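You operate a simulated robot arm through the tools that you are given. There is no shell and no other tool.

You run a simulated robot arm. Do the job below in one go: nothing can be reset, and whatever is moved stays where it is left.

Task
Funnel 2 scoops of lentils into the blue jar; stand it on the coaster.
Fine: level scoops, scoop back where it stood; the green jar ends under the funnel. Set down upright: small steel scoop, what you pick out.
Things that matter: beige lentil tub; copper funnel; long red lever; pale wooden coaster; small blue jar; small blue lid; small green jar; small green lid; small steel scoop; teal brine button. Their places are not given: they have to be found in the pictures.

It is judged by the outcome, as a careful person would: the job done as asked, and still so three seconds after it is handed in. It fails if anything else is knocked over, pushed out of place, dropped, spilled or broken.

Robot
A 7-joint arm with a two-finger parallel gripper, fixed in place. Base frame: the origin is on the floor under the middle of its stand, x ahead of it, y to its left, z up; the work surface is at about z = 900. Readings come in mm, degrees, newtons and seconds.
With the tool pointing down near the work surface it reaches from about 260 to 600 mm from the base axis. Its first joint turns from -166.0 to 166.0 degrees. Payload 3.4 kg.
The tool frame sits at the grasp point between the pads (the TCP): z along the fingers, y along the line on which they close. The tips reach 30 mm beyond it. Largest opening 94 mm; finger width 28, thickness 10; the body of the gripper, 50 by 96 mm, starts 55 mm behind the TCP.
Orientation is told as [roll, pitch, yaw] about the base's x, y, z axes, in that order, counted from this pose: with the fingers straight down and closing along the base's y, the tool's x points along the base's -x, its y along +y and its z along -z.

Tools
- The arm moves only by the tool move_arm. Its argument "increments" is a list of rows, each an object (a shift or turn left out is 0, a gripper value left out holds the last) with "offset": the shift along the tool's x, y, z in mm, a list of three; "angular": the turn, a rotation vector about the tool's x, y, z in degrees, a list of three; "grip": the gripper command, from -1 (shut) to 1 (fully open), values between in proportion. In form: [{"offset": [dx, dy, dz], "angular": [ax, ay, az], "grip": grip}, ...]. A call has 1 to 20 rows; each row is the pose to reach, as a shift and turn from the pose commanded when the call began, along the tool's axes at that moment. Rows are played at 5 a second. More than 50 mm and 8.6 degrees between two rows, or a gripper value outside its range, and nothing of the call is played. A pose out of reach is approached as far as the arm can. The call stops where the force on the tool passes 40 N (or 10 N more than at its start, if that is more) or the arm is blocked; 0.2 s more then pass. The fingers move at their own pace (about 72 mm/s each) and stop on an object; they squeeze with about 43 N. The grip force told is the motor's: it shows also when the fingers shut on nothing. Time passes only in rows, and 0.2 s behind the last, so rows that repeat a pose let the fingers close. The reply holds the time, the measured pose of the TCP, the force on the tool along the base axes, the opening and the grip force, in the units named above and with some noise, with the torque about the TCP (base axes, N m) and any sound that the robot's microphone picked up, and new pictures: "show" is both (left out), scene, wrist or none.
- Cameras (640 x 400 px; columns grow to the right, rows downward): "scene" is fixed at [400.5, 499, 1698.7]; the picture's right is [-0.95, 0.31, 0.00], its down [0.26, 0.82, -0.52] and it looks along [-0.16, -0.49, -0.86] (base axes); focal length 281 px, centre (320, 200). "wrist" rides on the gripper at [76, 14, -102] in the tool frame; the picture's right is [-0.18, 0.98, 0.00], its down [-0.75, -0.14, -0.64] and it looks along [-0.63, -0.12, 0.77] (tool axes); focal length 243 px, centre (320, 200).
- raise_lower(by): moves the trunk up (or, below 0, down) by that many mm; the arm rides with it, the base frame stays. It gives what a move gives, with no picture.
- measure_at(camera, pixels): for up to 12 pixels [column, row] of the newest picture of that camera ("zoom" is the newest enlarged one), the place [x, y, z] in the base frame of the surface seen there, good to about 2 mm. The clock stands still meanwhile.
- inspect(camera, box): a new picture of the part [left, top, right, bottom] of that camera's present view, enlarged. The clock stands still meanwhile.
- close_job(): hands the job in; it is judged then, once.

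Open the gripper and draw the arm clear of the work before you hand the job in, unless the task says otherwise.

The tools are called after "Request:" as a command line: name --argument value ..., lists and objects as JSON in quotes. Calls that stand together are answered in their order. move_arm: Moves the arm, as the interface text tells. Its arguments: {"type":"object","properties":{"increments":{"type":"array"},"show":{"type":"string","enum":["both","scene","wrist","none"]}},"required":["increments"]} The other tools are called the same way: raise_lower (by) moves the trunk up or down; measure_at (camera, pixels) gives the place of the surface under pixels of a picture; inspect (camera, box) takes an enlarged picture of a part of a camera's view; close_job () hands the job in.

At the start:

```text
time: 0.0
ee_pos: [295.1, 179.1, 1396.9]
tcp_rot: [0.2, 0.1, -0.1]
ft_force: [-0.3, 0.9, 1.1]
wrist_torque: [-0.03, -0.01, 0.01]
gripper_width: 94.2
gripper_force: 0.1
trunk travel left (down, up): [-325.0, 61.0]
```

scene: 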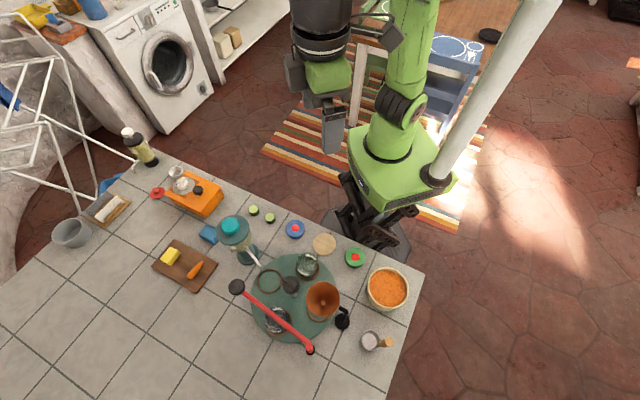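
wrist: 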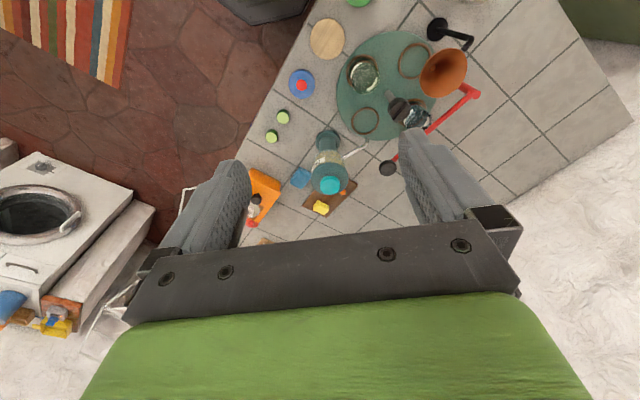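

The scene shows a green turntable with jars around (300,295), a funnel at (322,298), a red lever, a lentil tub at (388,288), and a scoop at (372,341). I'll zoom in on these parts to find each thing.

Request:
inspect --camera "scene" --box '[220, 210, 420, 360]'

Request:
inspect --camera "wrist" --box '[240, 0, 520, 220]'

```text
2.67 times, centred on (320, 285) of scene
```

zoom: 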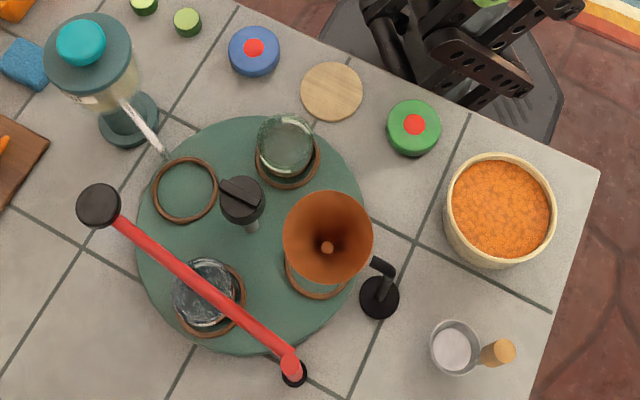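

```text
1.82 times, centred on (380, 110) of wrist
```

zoom: 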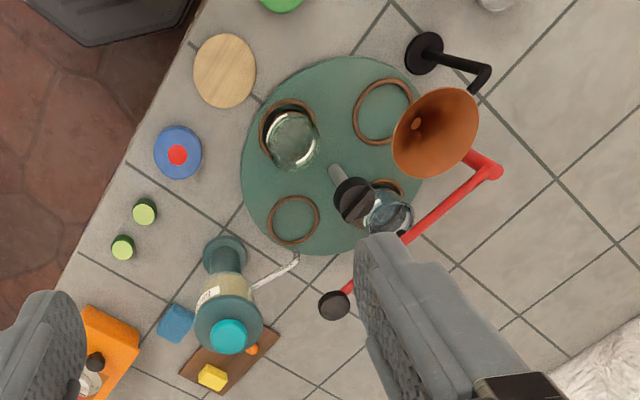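

Two glass jars stand on a green turntable with ring seats, and the red lever crosses over it. I'll take the scene zoom again so that I can measure the places of the items.

Request:
inspect --camera "scene" --box '[240, 240, 360, 345]'

Request:
measure_at --camera "scene" --pixels '[[295, 229], [324, 244], [355, 257], [388, 288], [370, 341], [388, 343], [342, 321], [237, 287], [310, 346], [230, 226], [262, 267], [322, 290]]'

```text
3.81 times, centred on (300, 292) of scene
```

zoom: 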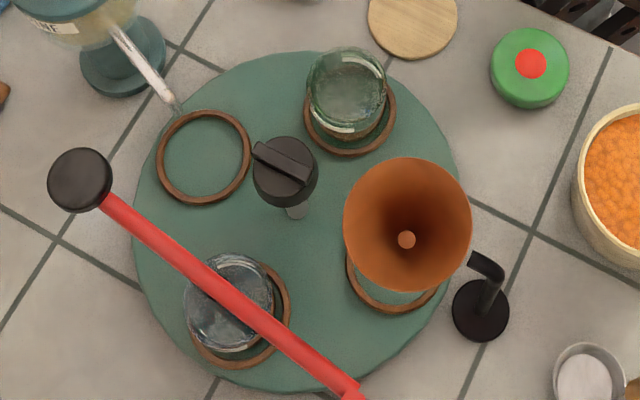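

```text
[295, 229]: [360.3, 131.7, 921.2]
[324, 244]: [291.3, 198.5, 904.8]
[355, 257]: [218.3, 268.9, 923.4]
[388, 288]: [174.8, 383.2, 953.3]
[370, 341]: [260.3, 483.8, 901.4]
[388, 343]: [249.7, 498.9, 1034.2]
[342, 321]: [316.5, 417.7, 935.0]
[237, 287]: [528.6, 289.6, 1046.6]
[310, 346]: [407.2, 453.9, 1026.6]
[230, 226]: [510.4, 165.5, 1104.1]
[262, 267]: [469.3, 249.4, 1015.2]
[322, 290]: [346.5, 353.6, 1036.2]
```

I now measure the turntable seats, the knob, the jars' rims and the funnel in the zoomed picture.

Request:
measure_at --camera "zoom" --pixels '[[205, 112], [205, 202], [160, 157], [250, 157], [350, 155], [285, 160], [297, 215], [345, 95], [230, 300], [400, 310], [407, 240], [480, 310]]'

Request:
inspect --camera "scene" --box '[335, 240, 425, 360]'

```text
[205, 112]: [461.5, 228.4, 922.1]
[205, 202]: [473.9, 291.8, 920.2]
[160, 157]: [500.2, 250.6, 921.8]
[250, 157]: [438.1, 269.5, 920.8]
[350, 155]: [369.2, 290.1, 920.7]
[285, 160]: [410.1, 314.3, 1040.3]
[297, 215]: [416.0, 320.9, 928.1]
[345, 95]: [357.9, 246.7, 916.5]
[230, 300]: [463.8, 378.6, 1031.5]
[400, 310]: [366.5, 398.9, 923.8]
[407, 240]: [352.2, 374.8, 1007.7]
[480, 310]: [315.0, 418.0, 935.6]
```

```text
3.33 times, centred on (380, 300) of scene
```

zoom: 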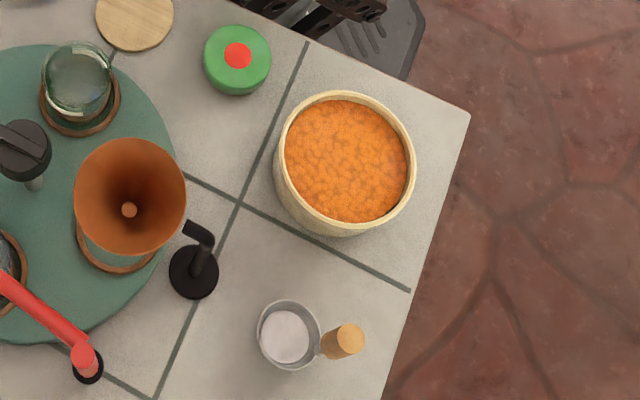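

The seats seem to sit at about (356,260) green, (356,376) funnel, (468,376) blue and (468,260) empty, with the centre knob near (411,317). I move the arm lower to see the jars, the lever and the knob with the wrist camera.

Request:
move_arm --increments '[{"offset": [13, 24, 30], "grip": 1}, {"offset": [26, 48, 60]}, {"offset": [39, 72, 90]}, {"offset": [52, 96, 120]}, {"offset": [65, 121, 150]}]'

```text
time: 1.2
ee_pos: [230.2, 301.7, 1247.0]
tcp_rot: [0.0, 0.0, -0.1]
ft_force: [0.3, -0.5, 0.0]
wrist_torque: [0.0, 0.04, 0.01]
gripper_width: 93.9
gripper_force: 0.0
trunk travel left (down, up): [-325.0, 61.0]
```

scene: 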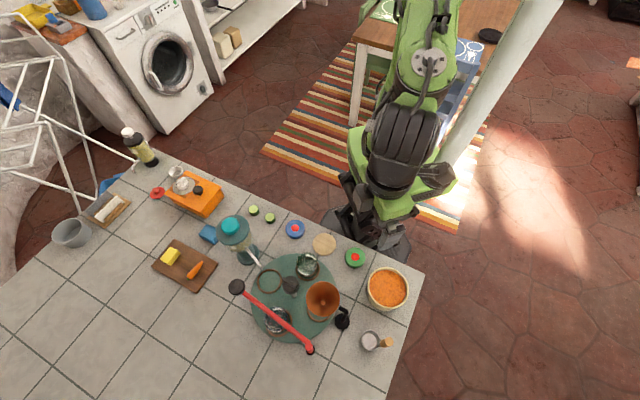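
wrist: 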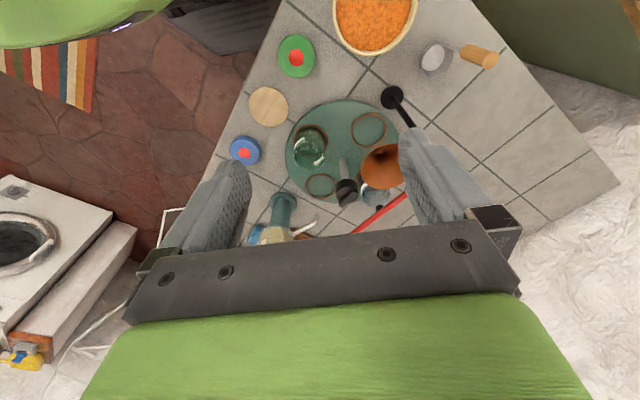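

The wrist view shows jars at (310,150) and near (375,190), with the funnel at (382,165). I zoom in to see their shapes and heights.

Request:
inspect --camera "wrist" --box '[270, 80, 430, 240]'

Request:
inspect --camera "wrist" --box '[320, 0, 520, 125]'

```text
2.50 times, centred on (350, 160) of wrist
```

zoom: 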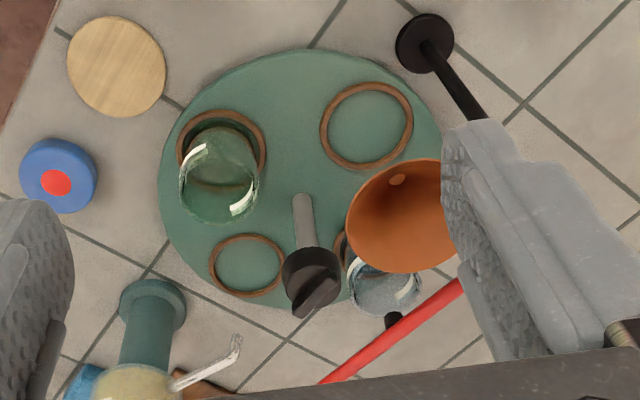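

```text
3.20 times, centred on (420, 62) of wrist
```

zoom: 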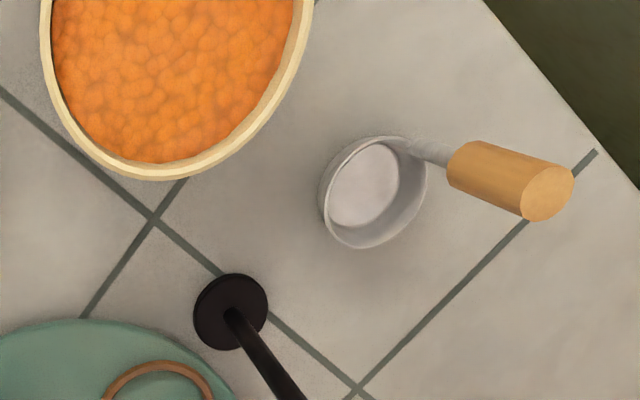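

The scoop is a dipper: a steel cup with an upright handle ending in a wooden grip at zoom (510,180). I measure its parts, the tub and the funnel post in this zoom.

Request:
measure_at --camera "zoom" --pixels '[[546, 193], [500, 180], [455, 165], [430, 152], [365, 188], [322, 195], [395, 138], [375, 246], [427, 180], [230, 312], [180, 80], [170, 172]]'

Request:
measure_at --camera "wrist" --pixels '[[340, 2], [372, 40], [411, 8], [333, 12], [372, 52], [268, 106], [310, 150], [373, 195], [346, 192], [385, 152]]'

```text
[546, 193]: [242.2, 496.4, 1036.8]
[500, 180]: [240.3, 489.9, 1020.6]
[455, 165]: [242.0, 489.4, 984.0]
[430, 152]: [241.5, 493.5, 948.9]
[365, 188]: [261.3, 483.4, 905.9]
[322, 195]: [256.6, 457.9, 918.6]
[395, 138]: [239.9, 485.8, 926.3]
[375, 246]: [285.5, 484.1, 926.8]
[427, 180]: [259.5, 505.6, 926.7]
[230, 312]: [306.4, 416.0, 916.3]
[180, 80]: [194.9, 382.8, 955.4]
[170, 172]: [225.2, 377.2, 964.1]
```

```text
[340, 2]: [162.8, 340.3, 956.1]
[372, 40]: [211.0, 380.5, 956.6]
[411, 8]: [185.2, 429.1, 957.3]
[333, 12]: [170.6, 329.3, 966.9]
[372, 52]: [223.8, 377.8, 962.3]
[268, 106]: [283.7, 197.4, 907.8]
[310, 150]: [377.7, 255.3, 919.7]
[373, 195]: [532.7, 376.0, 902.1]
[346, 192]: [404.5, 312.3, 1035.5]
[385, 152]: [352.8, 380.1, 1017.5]
```

The scoop cup is centred near (261,483) with its rim at z 926 and its grip at (242,496), z 984–1037. Next I look at the lever, blue jar and knob from above them.

Request:
move_arm --increments '[{"offset": [-38, 14, 9]}, {"offset": [-76, 28, 18]}, {"offset": [-114, 42, 27]}, {"offset": [-152, 56, 36]}, {"offset": [-180, 68, 47]}]'

```text
time: 2.4
ee_pos: [410.8, 367.0, 1197.9]
tcp_rot: [0.1, 0.2, -0.1]
ft_force: [0.2, 0.0, 0.1]
wrist_torque: [-0.01, 0.04, 0.01]
gripper_width: 94.1
gripper_force: 0.2
trunk travel left (down, up): [-325.0, 61.0]
```

scene: 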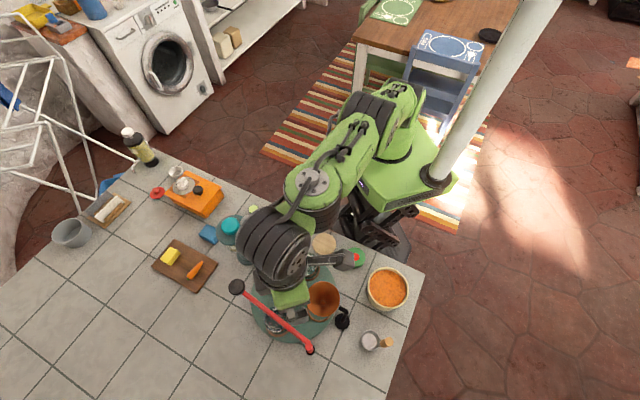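
wrist: 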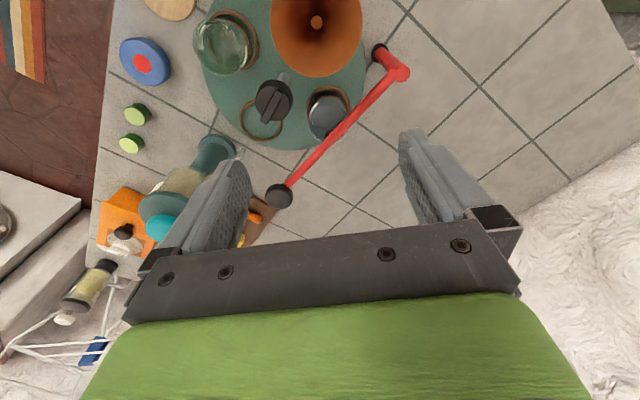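

I have a good view of the lever from (395,70) to its knob at (278,195), with the blue jar at (328,110). I zoom in on it and on the knob at (273,98).

Request:
inspect --camera "wrist" --box '[180, 0, 430, 215]'

Request:
measure_at --camera "wrist" --pixels '[[328, 112], [313, 115], [345, 115], [328, 92], [335, 130], [278, 195], [340, 130], [398, 75], [378, 55], [273, 98], [316, 22], [228, 45]]'

```text
1.86 times, centred on (305, 108) of wrist
```

zoom: 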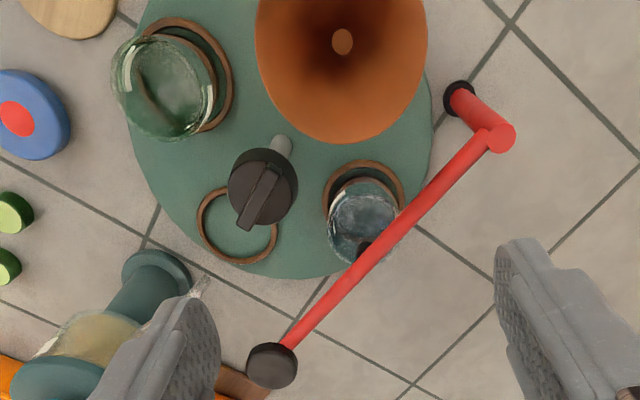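

```text
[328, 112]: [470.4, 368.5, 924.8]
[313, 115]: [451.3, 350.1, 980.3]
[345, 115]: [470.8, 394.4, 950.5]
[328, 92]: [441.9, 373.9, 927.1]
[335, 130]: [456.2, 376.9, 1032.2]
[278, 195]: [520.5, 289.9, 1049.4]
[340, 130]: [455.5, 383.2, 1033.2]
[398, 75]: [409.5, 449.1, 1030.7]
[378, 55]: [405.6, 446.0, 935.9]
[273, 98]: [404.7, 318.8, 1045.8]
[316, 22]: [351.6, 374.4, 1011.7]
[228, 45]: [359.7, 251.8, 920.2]
```

The lever is a press arm on a post at (407,448), above the blue jar's station, and the centre knob with a bar is what turns the table. I zoom in on the knob and measure its bar.

Request:
inspect --camera "wrist" --box '[240, 60, 340, 150]'

```text
4.44 times, centred on (290, 105) of wrist
```

zoom: 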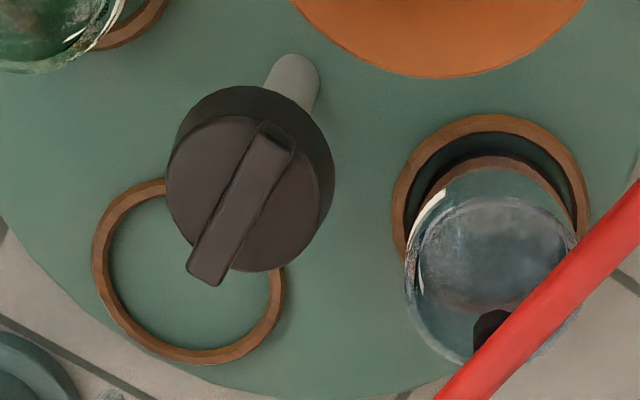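

Request:
measure_at --camera "zoom" --pixels '[[205, 275], [270, 140], [240, 205], [190, 180], [295, 215], [250, 150], [180, 150], [310, 240], [250, 265], [330, 190], [265, 90], [290, 75]]'

Request:
measure_at --camera "scene" --pixels '[[322, 318], [338, 300], [306, 298], [260, 330], [280, 262]]'

```text
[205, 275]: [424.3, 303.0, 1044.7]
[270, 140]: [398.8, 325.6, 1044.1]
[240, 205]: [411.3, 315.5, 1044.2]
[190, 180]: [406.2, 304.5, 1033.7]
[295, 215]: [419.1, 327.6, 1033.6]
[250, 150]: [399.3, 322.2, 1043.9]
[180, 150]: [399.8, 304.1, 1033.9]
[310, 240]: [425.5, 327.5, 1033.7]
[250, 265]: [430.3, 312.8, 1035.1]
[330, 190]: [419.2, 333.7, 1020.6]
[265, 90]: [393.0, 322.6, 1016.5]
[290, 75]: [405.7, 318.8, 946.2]
```

```text
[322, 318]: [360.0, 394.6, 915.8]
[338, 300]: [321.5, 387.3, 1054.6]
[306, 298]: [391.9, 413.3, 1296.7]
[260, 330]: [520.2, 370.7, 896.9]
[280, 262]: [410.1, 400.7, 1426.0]
```

The knob's bar runs at about −45° and its top is at z 1034–1044; the centre is near (411,316). I move above it with the gripper turned to yaw −45 so that the bar lies between the fingers, partly closed.

Request:
move_arm --increments '[{"offset": [0, -9, 14], "angular": [0, 0, 7.5], "grip": 0.4}, {"offset": [0, -18, 28], "angular": [0, 0, 15]}, {"offset": [0, -26, 42], "angular": [0, 0, 22.5]}, {"offset": [0, -34, 56], "angular": [0, 0, 30]}, {"offset": [0, -43, 72], "angular": [0, 0, 37.5]}, {"offset": [0, -51, 88], "angular": [0, 0, 45]}]'

```text
time: 3.8
ee_pos: [411.1, 314.9, 1111.7]
tcp_rot: [0.0, 0.1, -45.2]
ft_force: [0.7, -0.1, -0.9]
wrist_torque: [0.0, -0.02, 0.0]
gripper_width: 65.8
gripper_force: 0.0
trunk travel left (down, up): [-325.0, 61.0]
```

scene: 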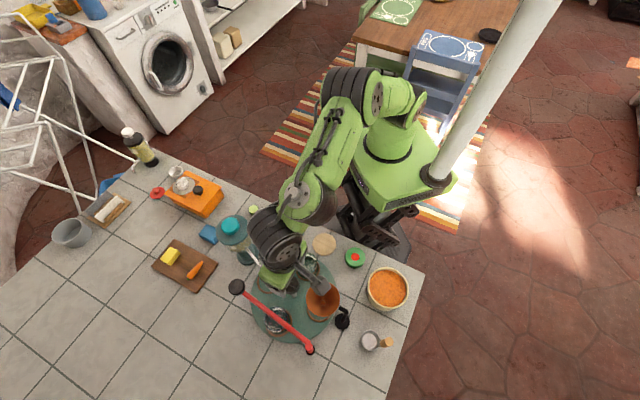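
wrist: 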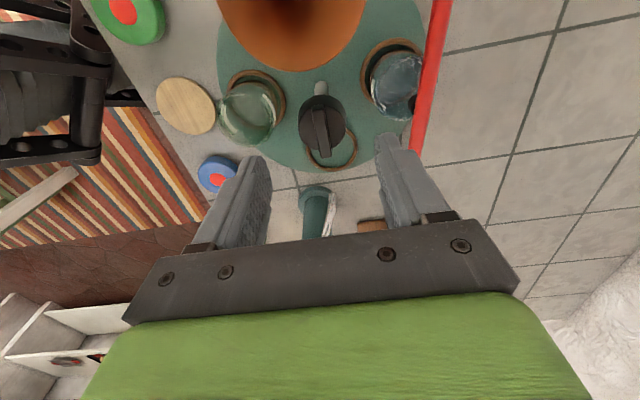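

The knob sits centred between the fingers at (322,125) with its bar along the picture's vertical. I zoom in to check the alignment before descending.

Request:
inspect --camera "wrist" --box '[200, 40, 440, 190]'

Request:
measure_at --camera "wrist" --pixels '[[326, 155], [318, 108], [322, 130], [308, 130], [338, 130], [302, 122], [345, 122], [415, 105], [430, 60], [248, 95], [222, 108], [400, 80]]'

```text
2.67 times, centred on (320, 115) of wrist
```

zoom: 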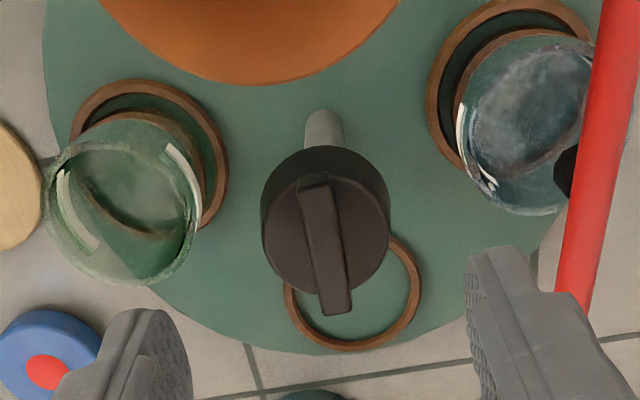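

```text
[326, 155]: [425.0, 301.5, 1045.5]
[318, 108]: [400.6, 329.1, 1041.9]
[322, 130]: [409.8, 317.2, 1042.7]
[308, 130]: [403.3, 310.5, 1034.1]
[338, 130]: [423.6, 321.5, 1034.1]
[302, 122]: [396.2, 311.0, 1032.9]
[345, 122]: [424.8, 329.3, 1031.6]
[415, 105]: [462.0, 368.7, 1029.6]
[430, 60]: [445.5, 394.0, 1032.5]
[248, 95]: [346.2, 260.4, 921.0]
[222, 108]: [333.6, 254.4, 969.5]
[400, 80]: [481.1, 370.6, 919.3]
```

All is clear around the knob, so I go straight down 70 mm and close on it.

Request:
move_arm --increments '[{"offset": [0, 0, 25]}, {"offset": [0, 0, 50]}, {"offset": [0, 0, 71]}, {"offset": [0, 0, 71], "grip": -1}, {"offset": [0, 0, 71], "grip": -1}, {"offset": [0, 0, 71], "grip": -1}]'

```text
time: 5.2
ee_pos: [409.7, 317.8, 1040.5]
tcp_rot: [0.1, 0.0, -45.0]
ft_force: [1.5, 1.4, -1.8]
wrist_torque: [0.37, -0.09, 0.03]
gripper_width: 41.4
gripper_force: 44.9
trunk travel left (down, up): [-325.0, 61.0]
```

scene: 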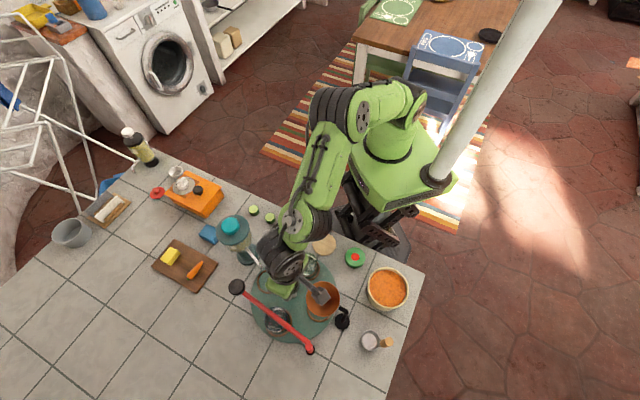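
wrist: 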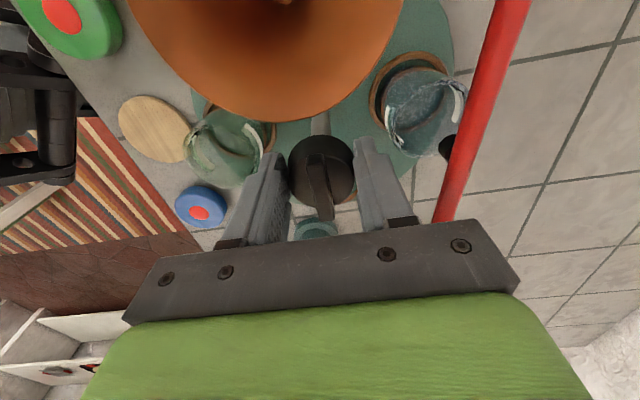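

The fingers hold the knob at 41 mm opening. I turn it a little counter-clockwise first (16°) to see whether the turntable follows.

Request:
move_arm --increments '[{"offset": [0, 0, 0], "angular": [0, 0, -4], "grip": -1}, {"offset": [0, 0, 0], "angular": [0, 0, -8]}, {"offset": [0, 0, 0], "angular": [0, 0, -12]}, {"offset": [0, 0, 0], "angular": [0, 0, -16]}]'

```text
time: 6.2
ee_pos: [410.7, 316.0, 1040.4]
tcp_rot: [0.1, 0.2, -29.0]
ft_force: [-0.8, -0.9, 10.1]
wrist_torque: [0.02, 0.58, -0.02]
gripper_width: 41.4
gripper_force: 44.9
trunk travel left (down, up): [-325.0, 61.0]
```

scene: 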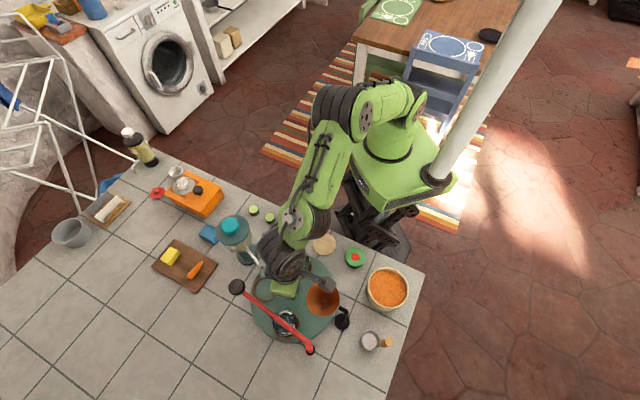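
wrist: 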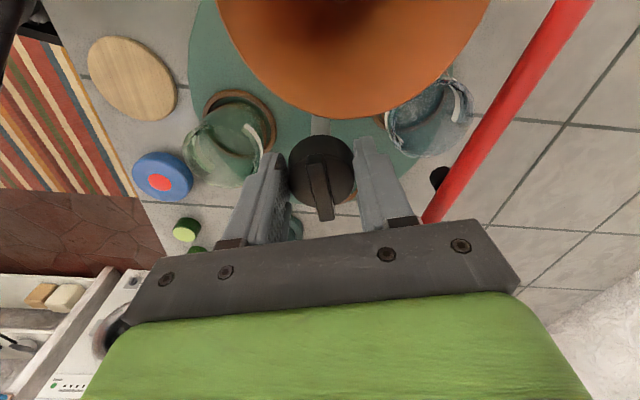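

The turntable follows: the blue jar moved toward the funnel. I turn the remaining 74° slowly, watching the force.

Request:
move_arm --increments '[{"angular": [0, 0, -4], "grip": -1}, {"angular": [0, 0, -8]}, {"angular": [0, 0, -12]}, {"angular": [0, 0, -16]}, {"angular": [0, 0, -20]}, {"angular": [0, 0, -24]}, {"angular": [0, 0, -28]}, {"angular": [0, 0, -32]}, {"angular": [0, 0, -36]}, {"angular": [0, 0, -40]}, {"angular": [0, 0, -44]}, {"angular": [0, 0, -48]}, {"angular": [0, 0, -52]}, {"angular": [0, 0, -56]}, {"angular": [0, 0, -60]}, {"angular": [0, 0, -64]}, {"angular": [0, 0, -68]}, {"angular": [0, 0, -71]}, {"angular": [0, 0, -74]}]'

```text
time: 10.2
ee_pos: [410.0, 311.6, 1040.9]
tcp_rot: [0.1, 0.0, 44.7]
ft_force: [-0.8, -28.9, -4.4]
wrist_torque: [-0.47, -0.02, -0.08]
gripper_width: 41.2
gripper_force: 45.1
trunk travel left (down, up): [-325.0, 61.0]
```

scene: 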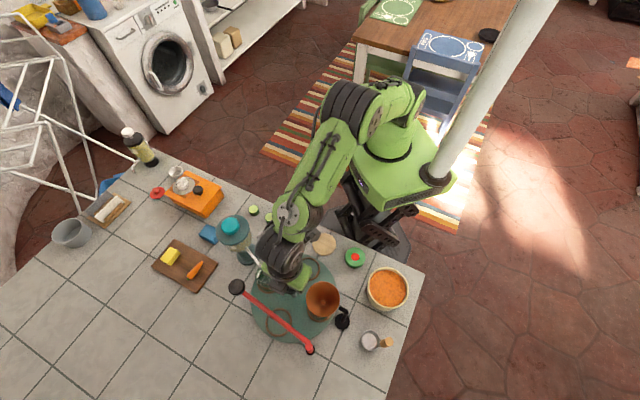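
wrist: 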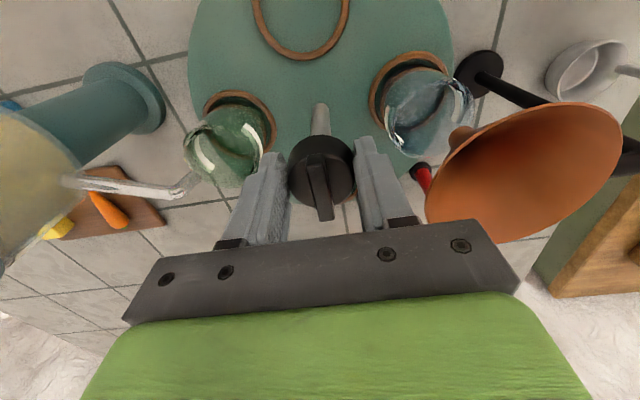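

The turn is complete at yaw 44.7; the sideways force (−29 N in y) comes from gripping the knob about 3 mm off its axis. I relieve it with a small shift, then let the fingers open a little.

Request:
move_arm --increments '[{"offset": [1.5, -1.5, 0], "grip": -1}, {"offset": [3.1, -3.1, 0], "grip": -1}, {"offset": [3.1, -3.1, 0], "grip": -1}]' --show "none"

```text
time: 11.0
ee_pos: [410.6, 310.9, 1040.1]
tcp_rot: [0.2, -0.3, 45.0]
ft_force: [2.8, -14.9, 1.9]
wrist_torque: [-0.97, 0.32, -0.06]
gripper_width: 41.2
gripper_force: 45.1
trunk travel left (down, up): [-325.0, 61.0]
```

Half of the force is gone (−15 N now), so I shift by the same amount once more.

Request:
move_arm --increments '[{"offset": [1.5, -1.5, 0], "grip": -1}, {"offset": [3.1, -3.1, 0], "grip": -1}, {"offset": [3.1, -3.1, 0], "grip": -1}]' --show "none"

```text
time: 11.8
ee_pos: [409.8, 311.8, 1039.9]
tcp_rot: [0.2, -0.3, 45.3]
ft_force: [6.3, 7.6, 6.0]
wrist_torque: [0.89, -0.04, 0.03]
gripper_width: 41.1
gripper_force: 44.8
trunk travel left (down, up): [-325.0, 61.0]
```

The side force is small now, so I open the fingers to about 66 mm and rise 70 mm, then look.

Request:
move_arm --increments '[{"offset": [0, 0, 0], "grip": 0.35}, {"offset": [0, 0, 0], "grip": 0.35}, {"offset": [0, 0, -10]}, {"offset": [0, 0, -40]}, {"offset": [0, 0, -80]}, {"offset": [0, 0, -120]}]'

```text
time: 13.2
ee_pos: [409.8, 308.3, 1162.2]
tcp_rot: [0.1, 0.0, 45.0]
ft_force: [-0.7, -0.1, 0.1]
wrist_torque: [0.01, 0.0, -0.01]
gripper_width: 63.2
gripper_force: 0.1
trunk travel left (down, up): [-325.0, 61.0]
```

scene: 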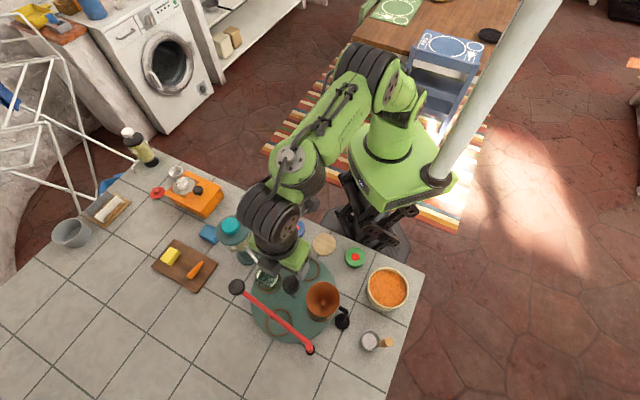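
wrist: 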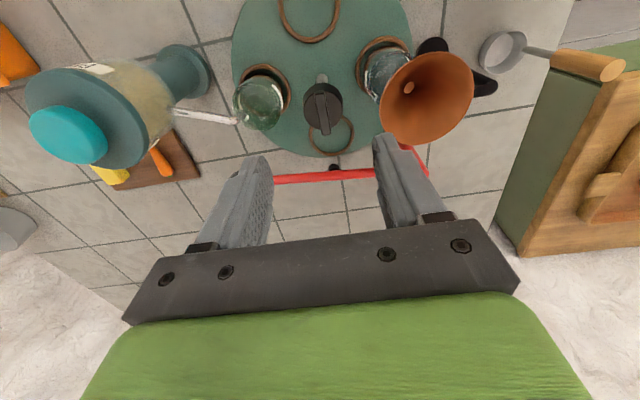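

The green jar is now under the brine spout at (258,100) and the blue one under the funnel at (390,75). I zoom in to check the alignment and measure the seats.

Request:
inspect --camera "wrist" --box '[220, 0, 500, 175]'

Request:
inspect --camera "scene" --box '[240, 250, 360, 350]'

```text
2.29 times, centred on (360, 88) of wrist
```

zoom: 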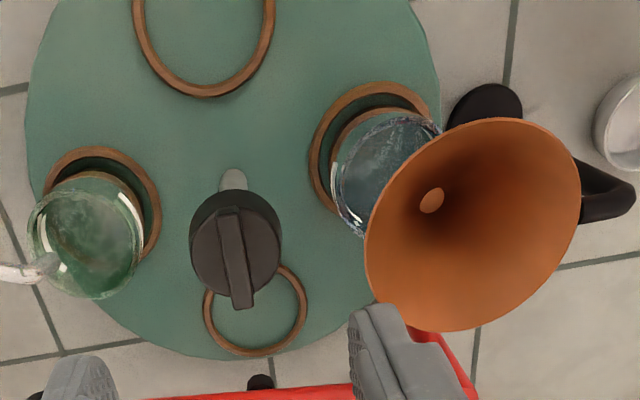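

```text
4.00 times, centred on (300, 300) of scene
```

zoom: 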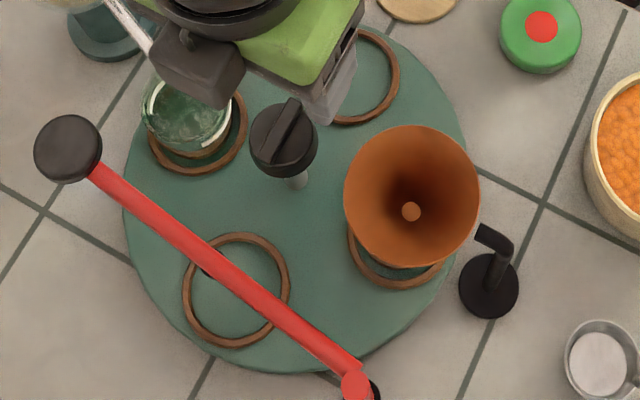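

I measure the ring of the press seat, the ring visible below the funnel, and the funnel itself, to verify the angle of the table.

Request:
measure_at --camera "zoom" --pixels '[[238, 236], [222, 346], [185, 290], [288, 275], [396, 285], [442, 262], [352, 245], [410, 211], [412, 128], [347, 190], [478, 205], [410, 262]]'

Request:
measure_at --camera "wrist" --pixels '[[408, 87], [410, 53], [380, 110], [472, 90], [430, 145], [358, 62], [384, 38], [262, 66], [289, 95], [331, 118], [309, 40], [282, 5]]'

```text
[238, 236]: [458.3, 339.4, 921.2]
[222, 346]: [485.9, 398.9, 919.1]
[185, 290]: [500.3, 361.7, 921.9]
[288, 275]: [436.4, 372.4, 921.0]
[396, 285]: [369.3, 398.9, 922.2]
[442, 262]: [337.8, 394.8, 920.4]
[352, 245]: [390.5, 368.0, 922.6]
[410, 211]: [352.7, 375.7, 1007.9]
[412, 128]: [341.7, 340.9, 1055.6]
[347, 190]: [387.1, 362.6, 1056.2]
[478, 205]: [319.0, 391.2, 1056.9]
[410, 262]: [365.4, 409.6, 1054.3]
```

```text
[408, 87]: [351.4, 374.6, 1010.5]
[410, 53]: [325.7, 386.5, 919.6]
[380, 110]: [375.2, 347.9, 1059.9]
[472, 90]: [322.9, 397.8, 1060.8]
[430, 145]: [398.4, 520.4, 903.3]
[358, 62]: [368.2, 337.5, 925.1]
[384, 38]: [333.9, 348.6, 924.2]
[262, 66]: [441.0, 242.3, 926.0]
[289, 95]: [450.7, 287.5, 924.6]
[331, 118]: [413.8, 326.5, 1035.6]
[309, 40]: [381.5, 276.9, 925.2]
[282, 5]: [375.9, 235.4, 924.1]
```

The seats line up: jar seat about (357.5,368.5), funnel centre (353,376), rim z 1056. I now go above the scoop's handle at (242,496), turning the gripper so its closing line matches the stem-to-cup direction.

Request:
move_arm --increments '[{"offset": [-2, 42, 5], "angular": [0, 0, -2], "grip": 0.35}, {"offset": [-5, 84, 10], "angular": [0, 0, -4]}, {"offset": [-7, 126, 16], "angular": [0, 0, -6]}, {"offset": [-9, 168, 22], "angular": [0, 0, -8]}, {"offset": [-12, 210, 27], "angular": [0, 0, -10]}, {"offset": [-14, 252, 32], "angular": [0, 0, -11.3]}]'

```text
time: 14.6
ee_pos: [243.4, 498.6, 1129.9]
tcp_rot: [0.0, 0.0, 56.3]
ft_force: [0.7, 0.6, -1.0]
wrist_torque: [-0.03, 0.01, -0.01]
gripper_width: 63.4
gripper_force: 0.0
trunk travel left (down, up): [-325.0, 61.0]
```

scene: 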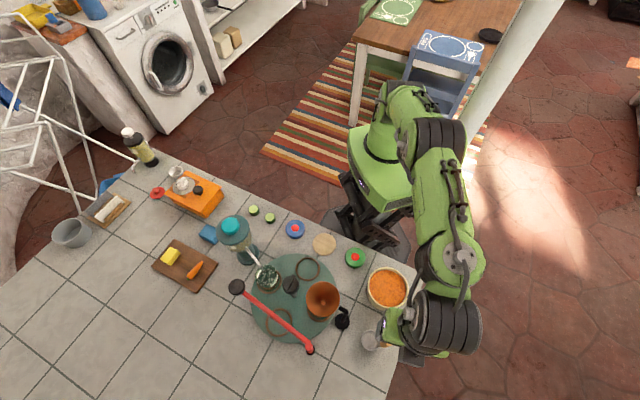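
wrist: 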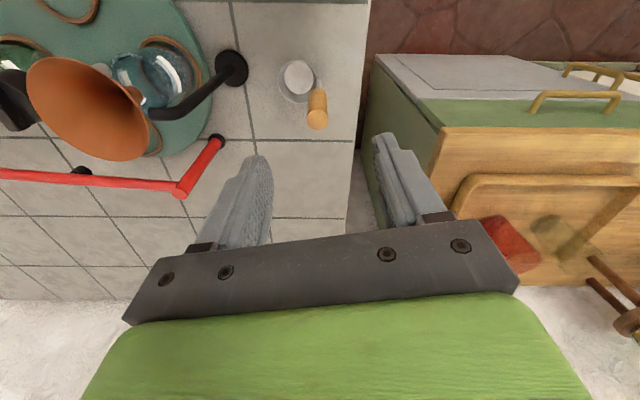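

The scoop's handle top is at (317,120), right between the fingers. I zoom in and measure its cup and handle precisely.

Request:
inspect --camera "wrist" --box '[250, 40, 390, 150]'

Request:
inspect --camera "wrist" --box '[40, 20, 260, 160]'

Request:
inspect --camera "wrist" --box '[262, 45, 362, 145]'

```text
3.64 times, centred on (320, 95) of wrist
```

zoom: 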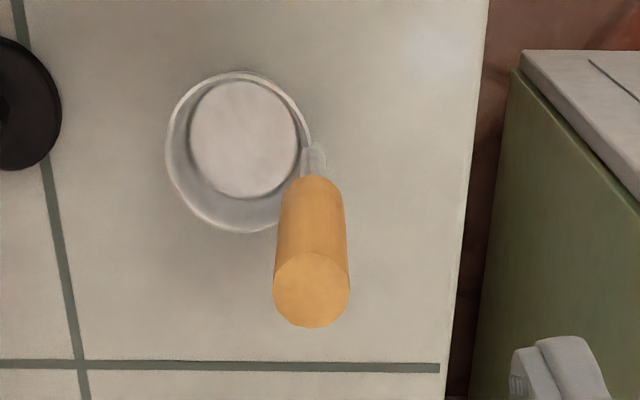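

```text
2.86 times, centred on (150, 90) of wrist
```

zoom: 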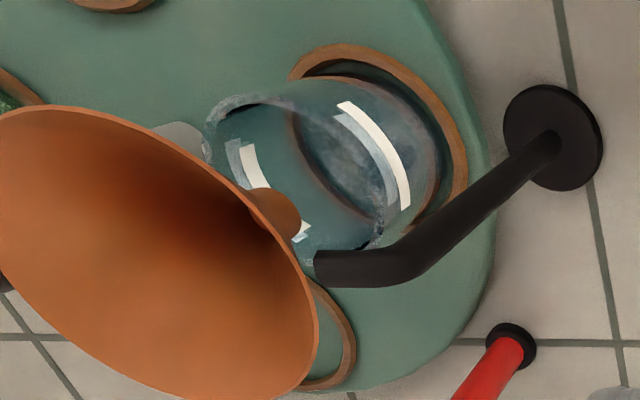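

```text
4.00 times, centred on (312, 95) of wrist
```

zoom: 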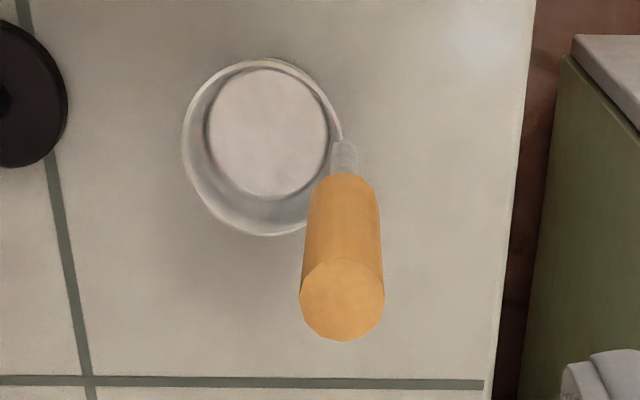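

I measure the handle top, the stem and the cup rim in this zoom.

Request:
measure_at --camera "zoom" --pixels '[[341, 300], [301, 300], [383, 300], [341, 335], [341, 262], [342, 150], [265, 60], [184, 150], [250, 233], [325, 95], [265, 130], [200, 200]]'

```text
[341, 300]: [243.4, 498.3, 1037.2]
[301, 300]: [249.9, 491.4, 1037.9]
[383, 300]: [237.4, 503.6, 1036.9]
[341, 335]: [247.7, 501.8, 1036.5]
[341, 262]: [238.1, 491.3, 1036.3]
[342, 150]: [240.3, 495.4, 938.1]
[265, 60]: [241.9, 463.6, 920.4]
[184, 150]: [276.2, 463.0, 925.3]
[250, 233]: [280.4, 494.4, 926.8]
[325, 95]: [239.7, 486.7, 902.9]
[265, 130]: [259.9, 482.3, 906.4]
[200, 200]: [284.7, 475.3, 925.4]
```

The handle is centred at (243.4,497.5) and the TCP is right above it. I descend to z≈1012 and close on the wooden grip.

Request:
move_arm --increments '[{"offset": [0, 0, 30]}, {"offset": [0, 0, 60]}, {"offset": [0, 0, 90]}, {"offset": [0, 0, 118]}, {"offset": [0, 0, 118], "grip": -1}, {"offset": [0, 0, 118], "grip": -1}, {"offset": [0, 0, 118], "grip": -1}, {"offset": [0, 0, 118], "grip": -1}]'

```text
time: 16.4
ee_pos: [242.6, 495.2, 1011.7]
tcp_rot: [0.2, -0.2, 56.3]
ft_force: [0.5, -0.6, 0.3]
wrist_torque: [-0.06, -0.08, -0.02]
gripper_width: 17.2
gripper_force: 43.4
trunk travel left (down, up): [-325.0, 61.0]
```

scene: 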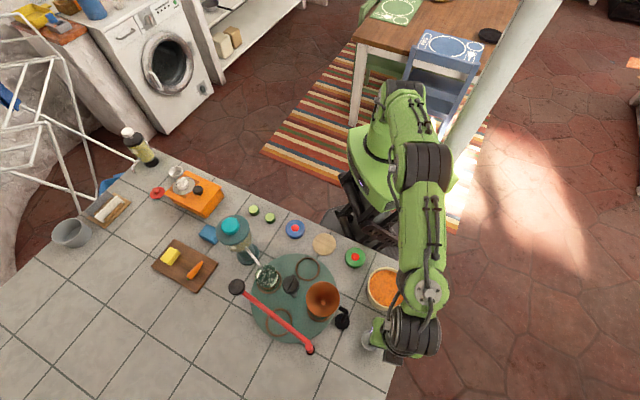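
wrist: 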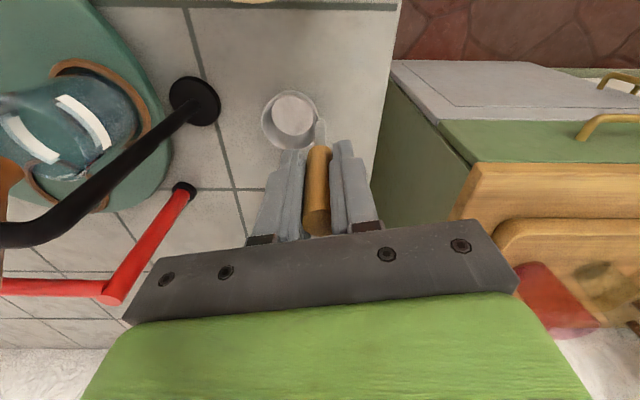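

The grip holds the handle (17 mm). I lift it straight up and carry it empty toward the funnel for a dry run of the pouring pose before taking any lentils.

Request:
move_arm --increments '[{"offset": [0, 0, -20], "grip": -1}, {"offset": [0, 0, -60]}, {"offset": [0, 0, -100]}, {"offset": [0, 0, -140]}, {"offset": [0, 0, -174]}, {"offset": [2, -35, -174], "angular": [0, 0, 2.5]}, {"offset": [3.5, -70, -174], "angular": [0, 0, 5]}, {"offset": [5, -105, -174], "angular": [0, 0, 7.5]}, {"offset": [6.8, -139.5, -174], "angular": [0, 0, 9.5]}]'

```text
time: 18.4
ee_pos: [355.6, 414.1, 1186.0]
tcp_rot: [0.2, 0.0, 46.8]
ft_force: [0.4, 0.0, -2.3]
wrist_torque: [0.02, 0.05, -0.01]
gripper_width: 17.6
gripper_force: 43.7
trunk travel left (down, up): [-325.0, 61.0]
```

scene: 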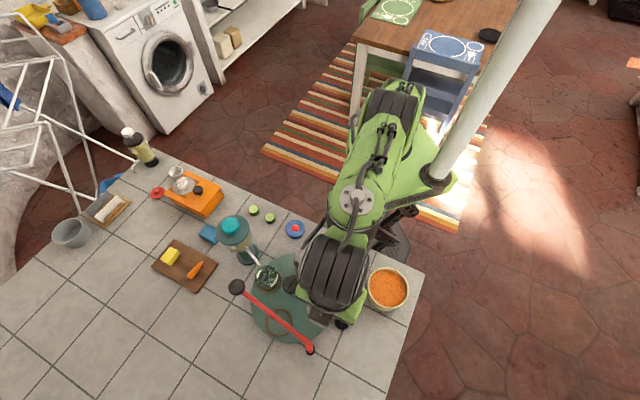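
wrist: 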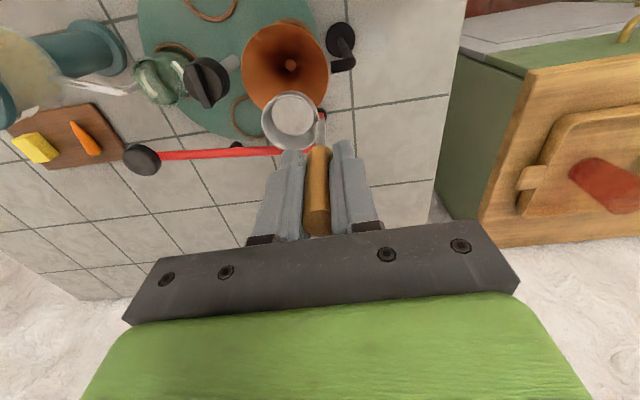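

The empty scoop hangs over the funnel as planned. I do a dry tilt, keeping the pouring lip fixed over the funnel centre, up to 64° first.

Request:
move_arm --increments '[{"offset": [12.2, 0, -2.8], "angular": [0, -8, 0], "grip": -1}, {"offset": [24.7, 0, -3.9], "angular": [0, -16, 0]}, {"offset": [37.2, 0, -3.2], "angular": [0, -24, 0]}, {"offset": [49.5, 0, -0.7], "angular": [0, -32, 0]}, {"offset": [61.4, 0, 3.4], "angular": [0, -40, 0]}, {"offset": [72.5, 0, 9.2], "angular": [0, -48, 0]}, {"offset": [82.8, 0, 16.3], "angular": [0, -56, 0]}, {"offset": [91.9, 0, 24.9], "angular": [0, -64, 0]}]'

```text
time: 20.2
ee_pos: [293.5, 342.5, 1159.8]
tcp_rot: [-0.4, -64.0, 46.8]
ft_force: [2.7, -9.4, 1.9]
wrist_torque: [-0.97, -0.47, -0.69]
gripper_width: 17.7
gripper_force: 42.8
trunk travel left (down, up): [-325.0, 61.0]
```

scene: 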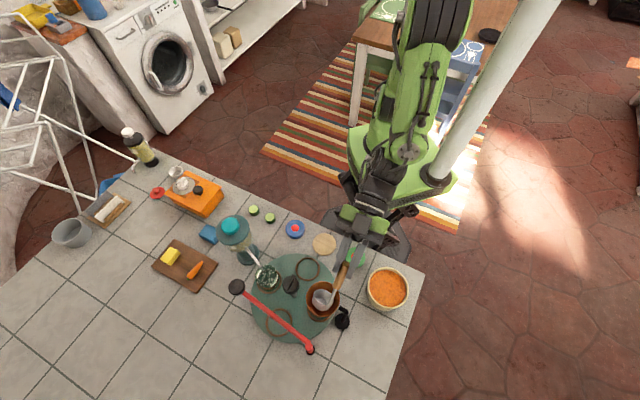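
wrist: 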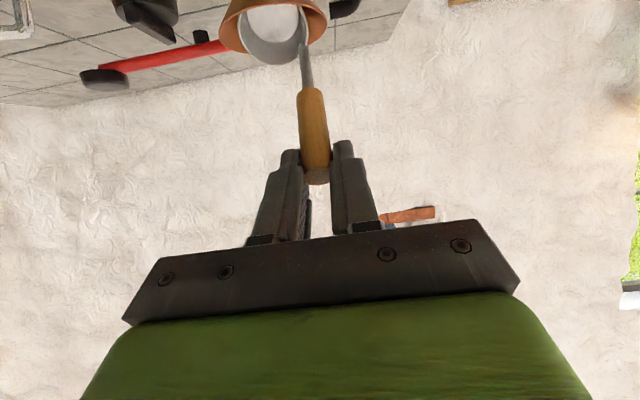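

There is a −9 N side force and the handle seems to have slid in the fingers. I zoom in to see whether the cup touches the funnel.

Request:
inspect --camera "scene" --box '[285, 225, 405, 345]'

Request:
inspect --camera "wrist" --box '[200, 0, 420, 200]'

```text
3.33 times, centred on (345, 285) of scene
```

zoom: 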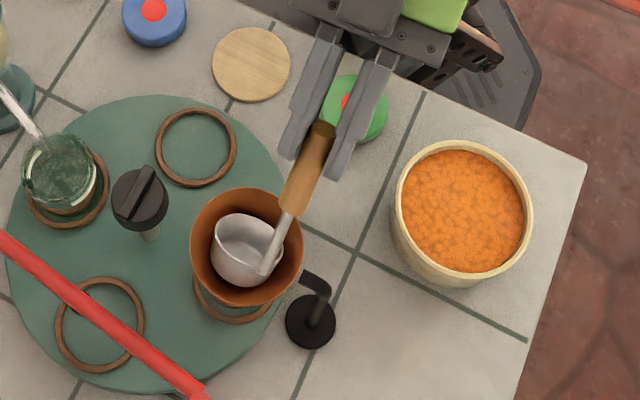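

```text
2.00 times, centred on (310, 100) of wrist
```

zoom: 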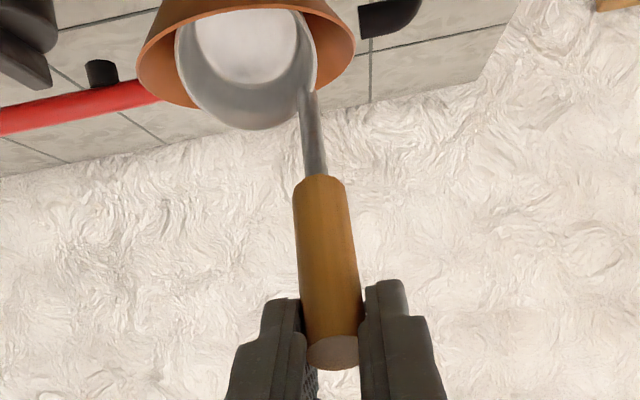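

The wooden grip has slid about 25 mm out of the fingers and the cup looks inside the funnel's outline. I measure the cup and funnel points before moving anything.

Request:
measure_at --camera "zoom" --pixels '[[245, 128], [180, 70], [316, 70], [300, 90], [310, 140], [325, 190], [330, 280], [333, 352], [160, 100], [350, 40], [240, 70], [200, 105]]'

Request:
measure_at --camera "scene" --pixels '[[314, 292], [329, 299], [318, 307], [311, 300], [303, 297], [335, 300], [320, 316], [326, 283], [334, 289], [342, 264], [320, 285]]'

```text
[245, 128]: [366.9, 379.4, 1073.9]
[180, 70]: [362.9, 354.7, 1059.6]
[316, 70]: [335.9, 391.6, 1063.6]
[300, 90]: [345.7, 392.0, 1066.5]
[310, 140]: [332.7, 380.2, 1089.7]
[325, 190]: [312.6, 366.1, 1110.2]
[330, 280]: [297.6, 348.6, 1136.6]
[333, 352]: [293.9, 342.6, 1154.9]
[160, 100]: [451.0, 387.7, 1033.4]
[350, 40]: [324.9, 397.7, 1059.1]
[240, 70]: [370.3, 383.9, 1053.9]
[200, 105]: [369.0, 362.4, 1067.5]
```

```text
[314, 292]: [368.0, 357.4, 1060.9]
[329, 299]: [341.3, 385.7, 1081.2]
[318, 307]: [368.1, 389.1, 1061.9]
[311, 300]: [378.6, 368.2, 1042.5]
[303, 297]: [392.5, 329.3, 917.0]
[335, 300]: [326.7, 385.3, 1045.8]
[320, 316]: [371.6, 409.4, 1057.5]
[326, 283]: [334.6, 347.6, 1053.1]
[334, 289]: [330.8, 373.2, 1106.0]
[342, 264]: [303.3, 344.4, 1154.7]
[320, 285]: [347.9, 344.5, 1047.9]
```

The handle pivoted about the closing axis (only about 34° tilt while the tool is at 64°), so the cup sagged into the funnel; I must tilt about the other tool axis later. First I lift the scoop straight up out of the funnel, slowly.

Request:
move_arm --increments '[{"offset": [-4.5, 0, -2.2], "grip": -1}, {"offset": [-9, 0, -4.4]}, {"offset": [-18, 0, -8.8]}, {"offset": [-27, 0, -13.2]}, {"offset": [-36, 0, -17.5]}, {"offset": [-45, 0, -21.9]}, {"offset": [-53.9, 0, -26.3]}, {"offset": [-62.9, 0, -30.7]}, {"offset": [-71.9, 0, -35.1]}]'

```text
time: 22.2
ee_pos: [292.0, 345.5, 1238.2]
tcp_rot: [0.3, -64.0, 46.6]
ft_force: [-0.1, -1.1, -0.4]
wrist_torque: [-0.05, 0.06, 0.03]
gripper_width: 16.7
gripper_force: 42.9
trunk travel left (down, up): [-325.0, 61.0]
```

scene: 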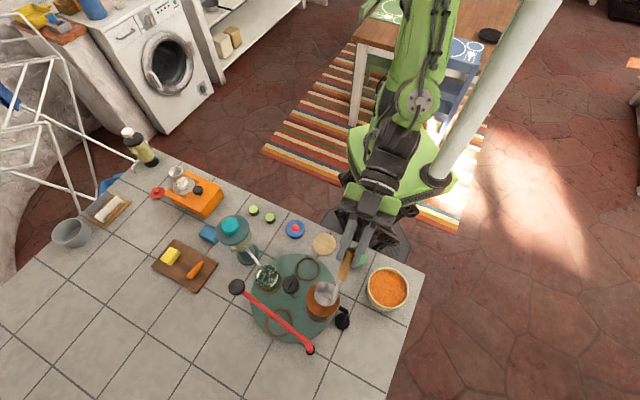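
wrist: 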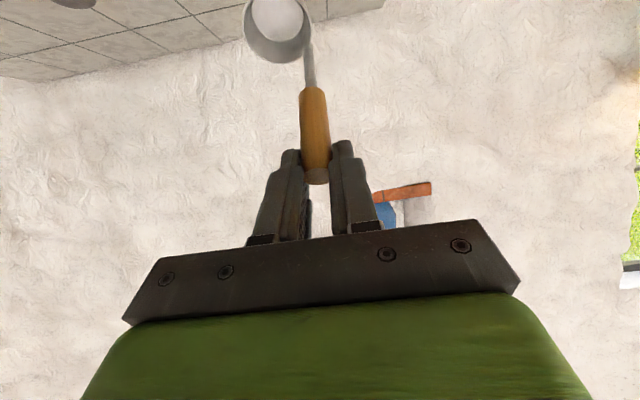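

The scoop is free and held. I check the handle's pose and that the funnel and blue jar are still in place.

Request:
inspect --camera "wrist" --box '[220, 0, 400, 200]'

Request:
inspect --camera "scene" --box '[270, 225, 410, 345]'

Request:
measure_at --camera "wrist" --pixels '[[316, 177], [315, 140], [313, 95], [309, 75], [305, 40], [250, 35], [275, 60], [270, 20]]'

```text
2.00 times, centred on (310, 100) of wrist
```

zoom: 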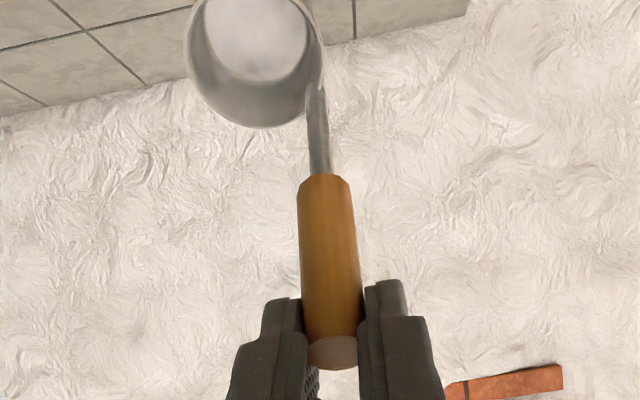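

```text
3.33 times, centred on (340, 285) of scene
```

zoom: 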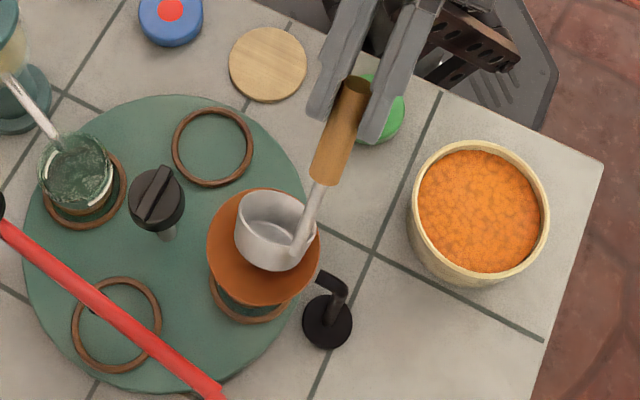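

```text
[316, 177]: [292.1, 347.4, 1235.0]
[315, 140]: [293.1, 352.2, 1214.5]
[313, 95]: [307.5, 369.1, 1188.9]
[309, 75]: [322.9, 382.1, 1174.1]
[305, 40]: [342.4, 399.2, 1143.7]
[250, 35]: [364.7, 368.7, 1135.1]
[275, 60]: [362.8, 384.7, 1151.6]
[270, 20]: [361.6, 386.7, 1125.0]
```

The scoop is held by the top of its handle, tilted about 26° against the tool; funnel and jars look undisturbed. I turn the tool back slowly to 26° tilt so that the handle hangs vertical.

Request:
move_arm --increments '[{"angular": [0, 3.8, 0], "grip": -1}, {"angular": [0, 7.6, 0]}, {"angular": [0, 11.4, 0]}, {"angular": [0, 15.2, 0]}, {"angular": [0, 19, 0]}, {"angular": [0, 22.8, 0]}, {"angular": [0, 26.6, 0]}, {"angular": [0, 30.4, 0]}, {"angular": [0, 34.2, 0]}, {"angular": [0, 38, 0]}]'

```text
time: 24.4
ee_pos: [291.7, 347.0, 1238.3]
tcp_rot: [0.2, -25.9, 46.7]
ft_force: [-0.4, -0.5, -1.9]
wrist_torque: [-0.01, 0.02, 0.01]
gripper_width: 17.3
gripper_force: 43.2
trunk travel left (down, up): [-325.0, 61.0]
```

scene: 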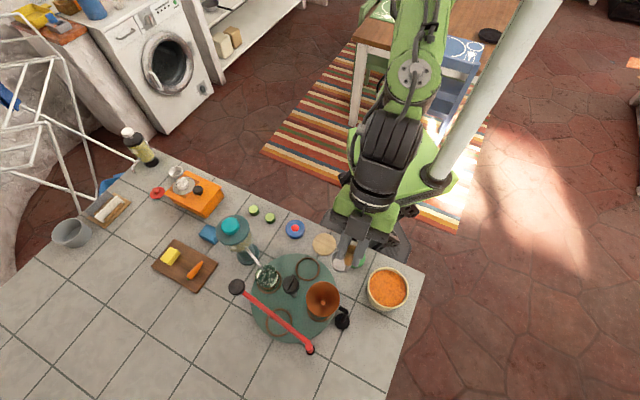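
wrist: 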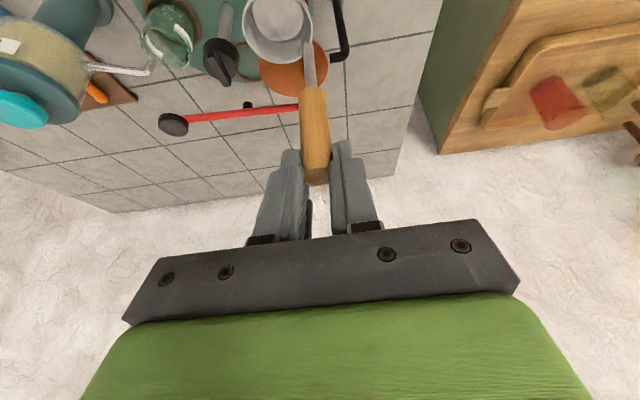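

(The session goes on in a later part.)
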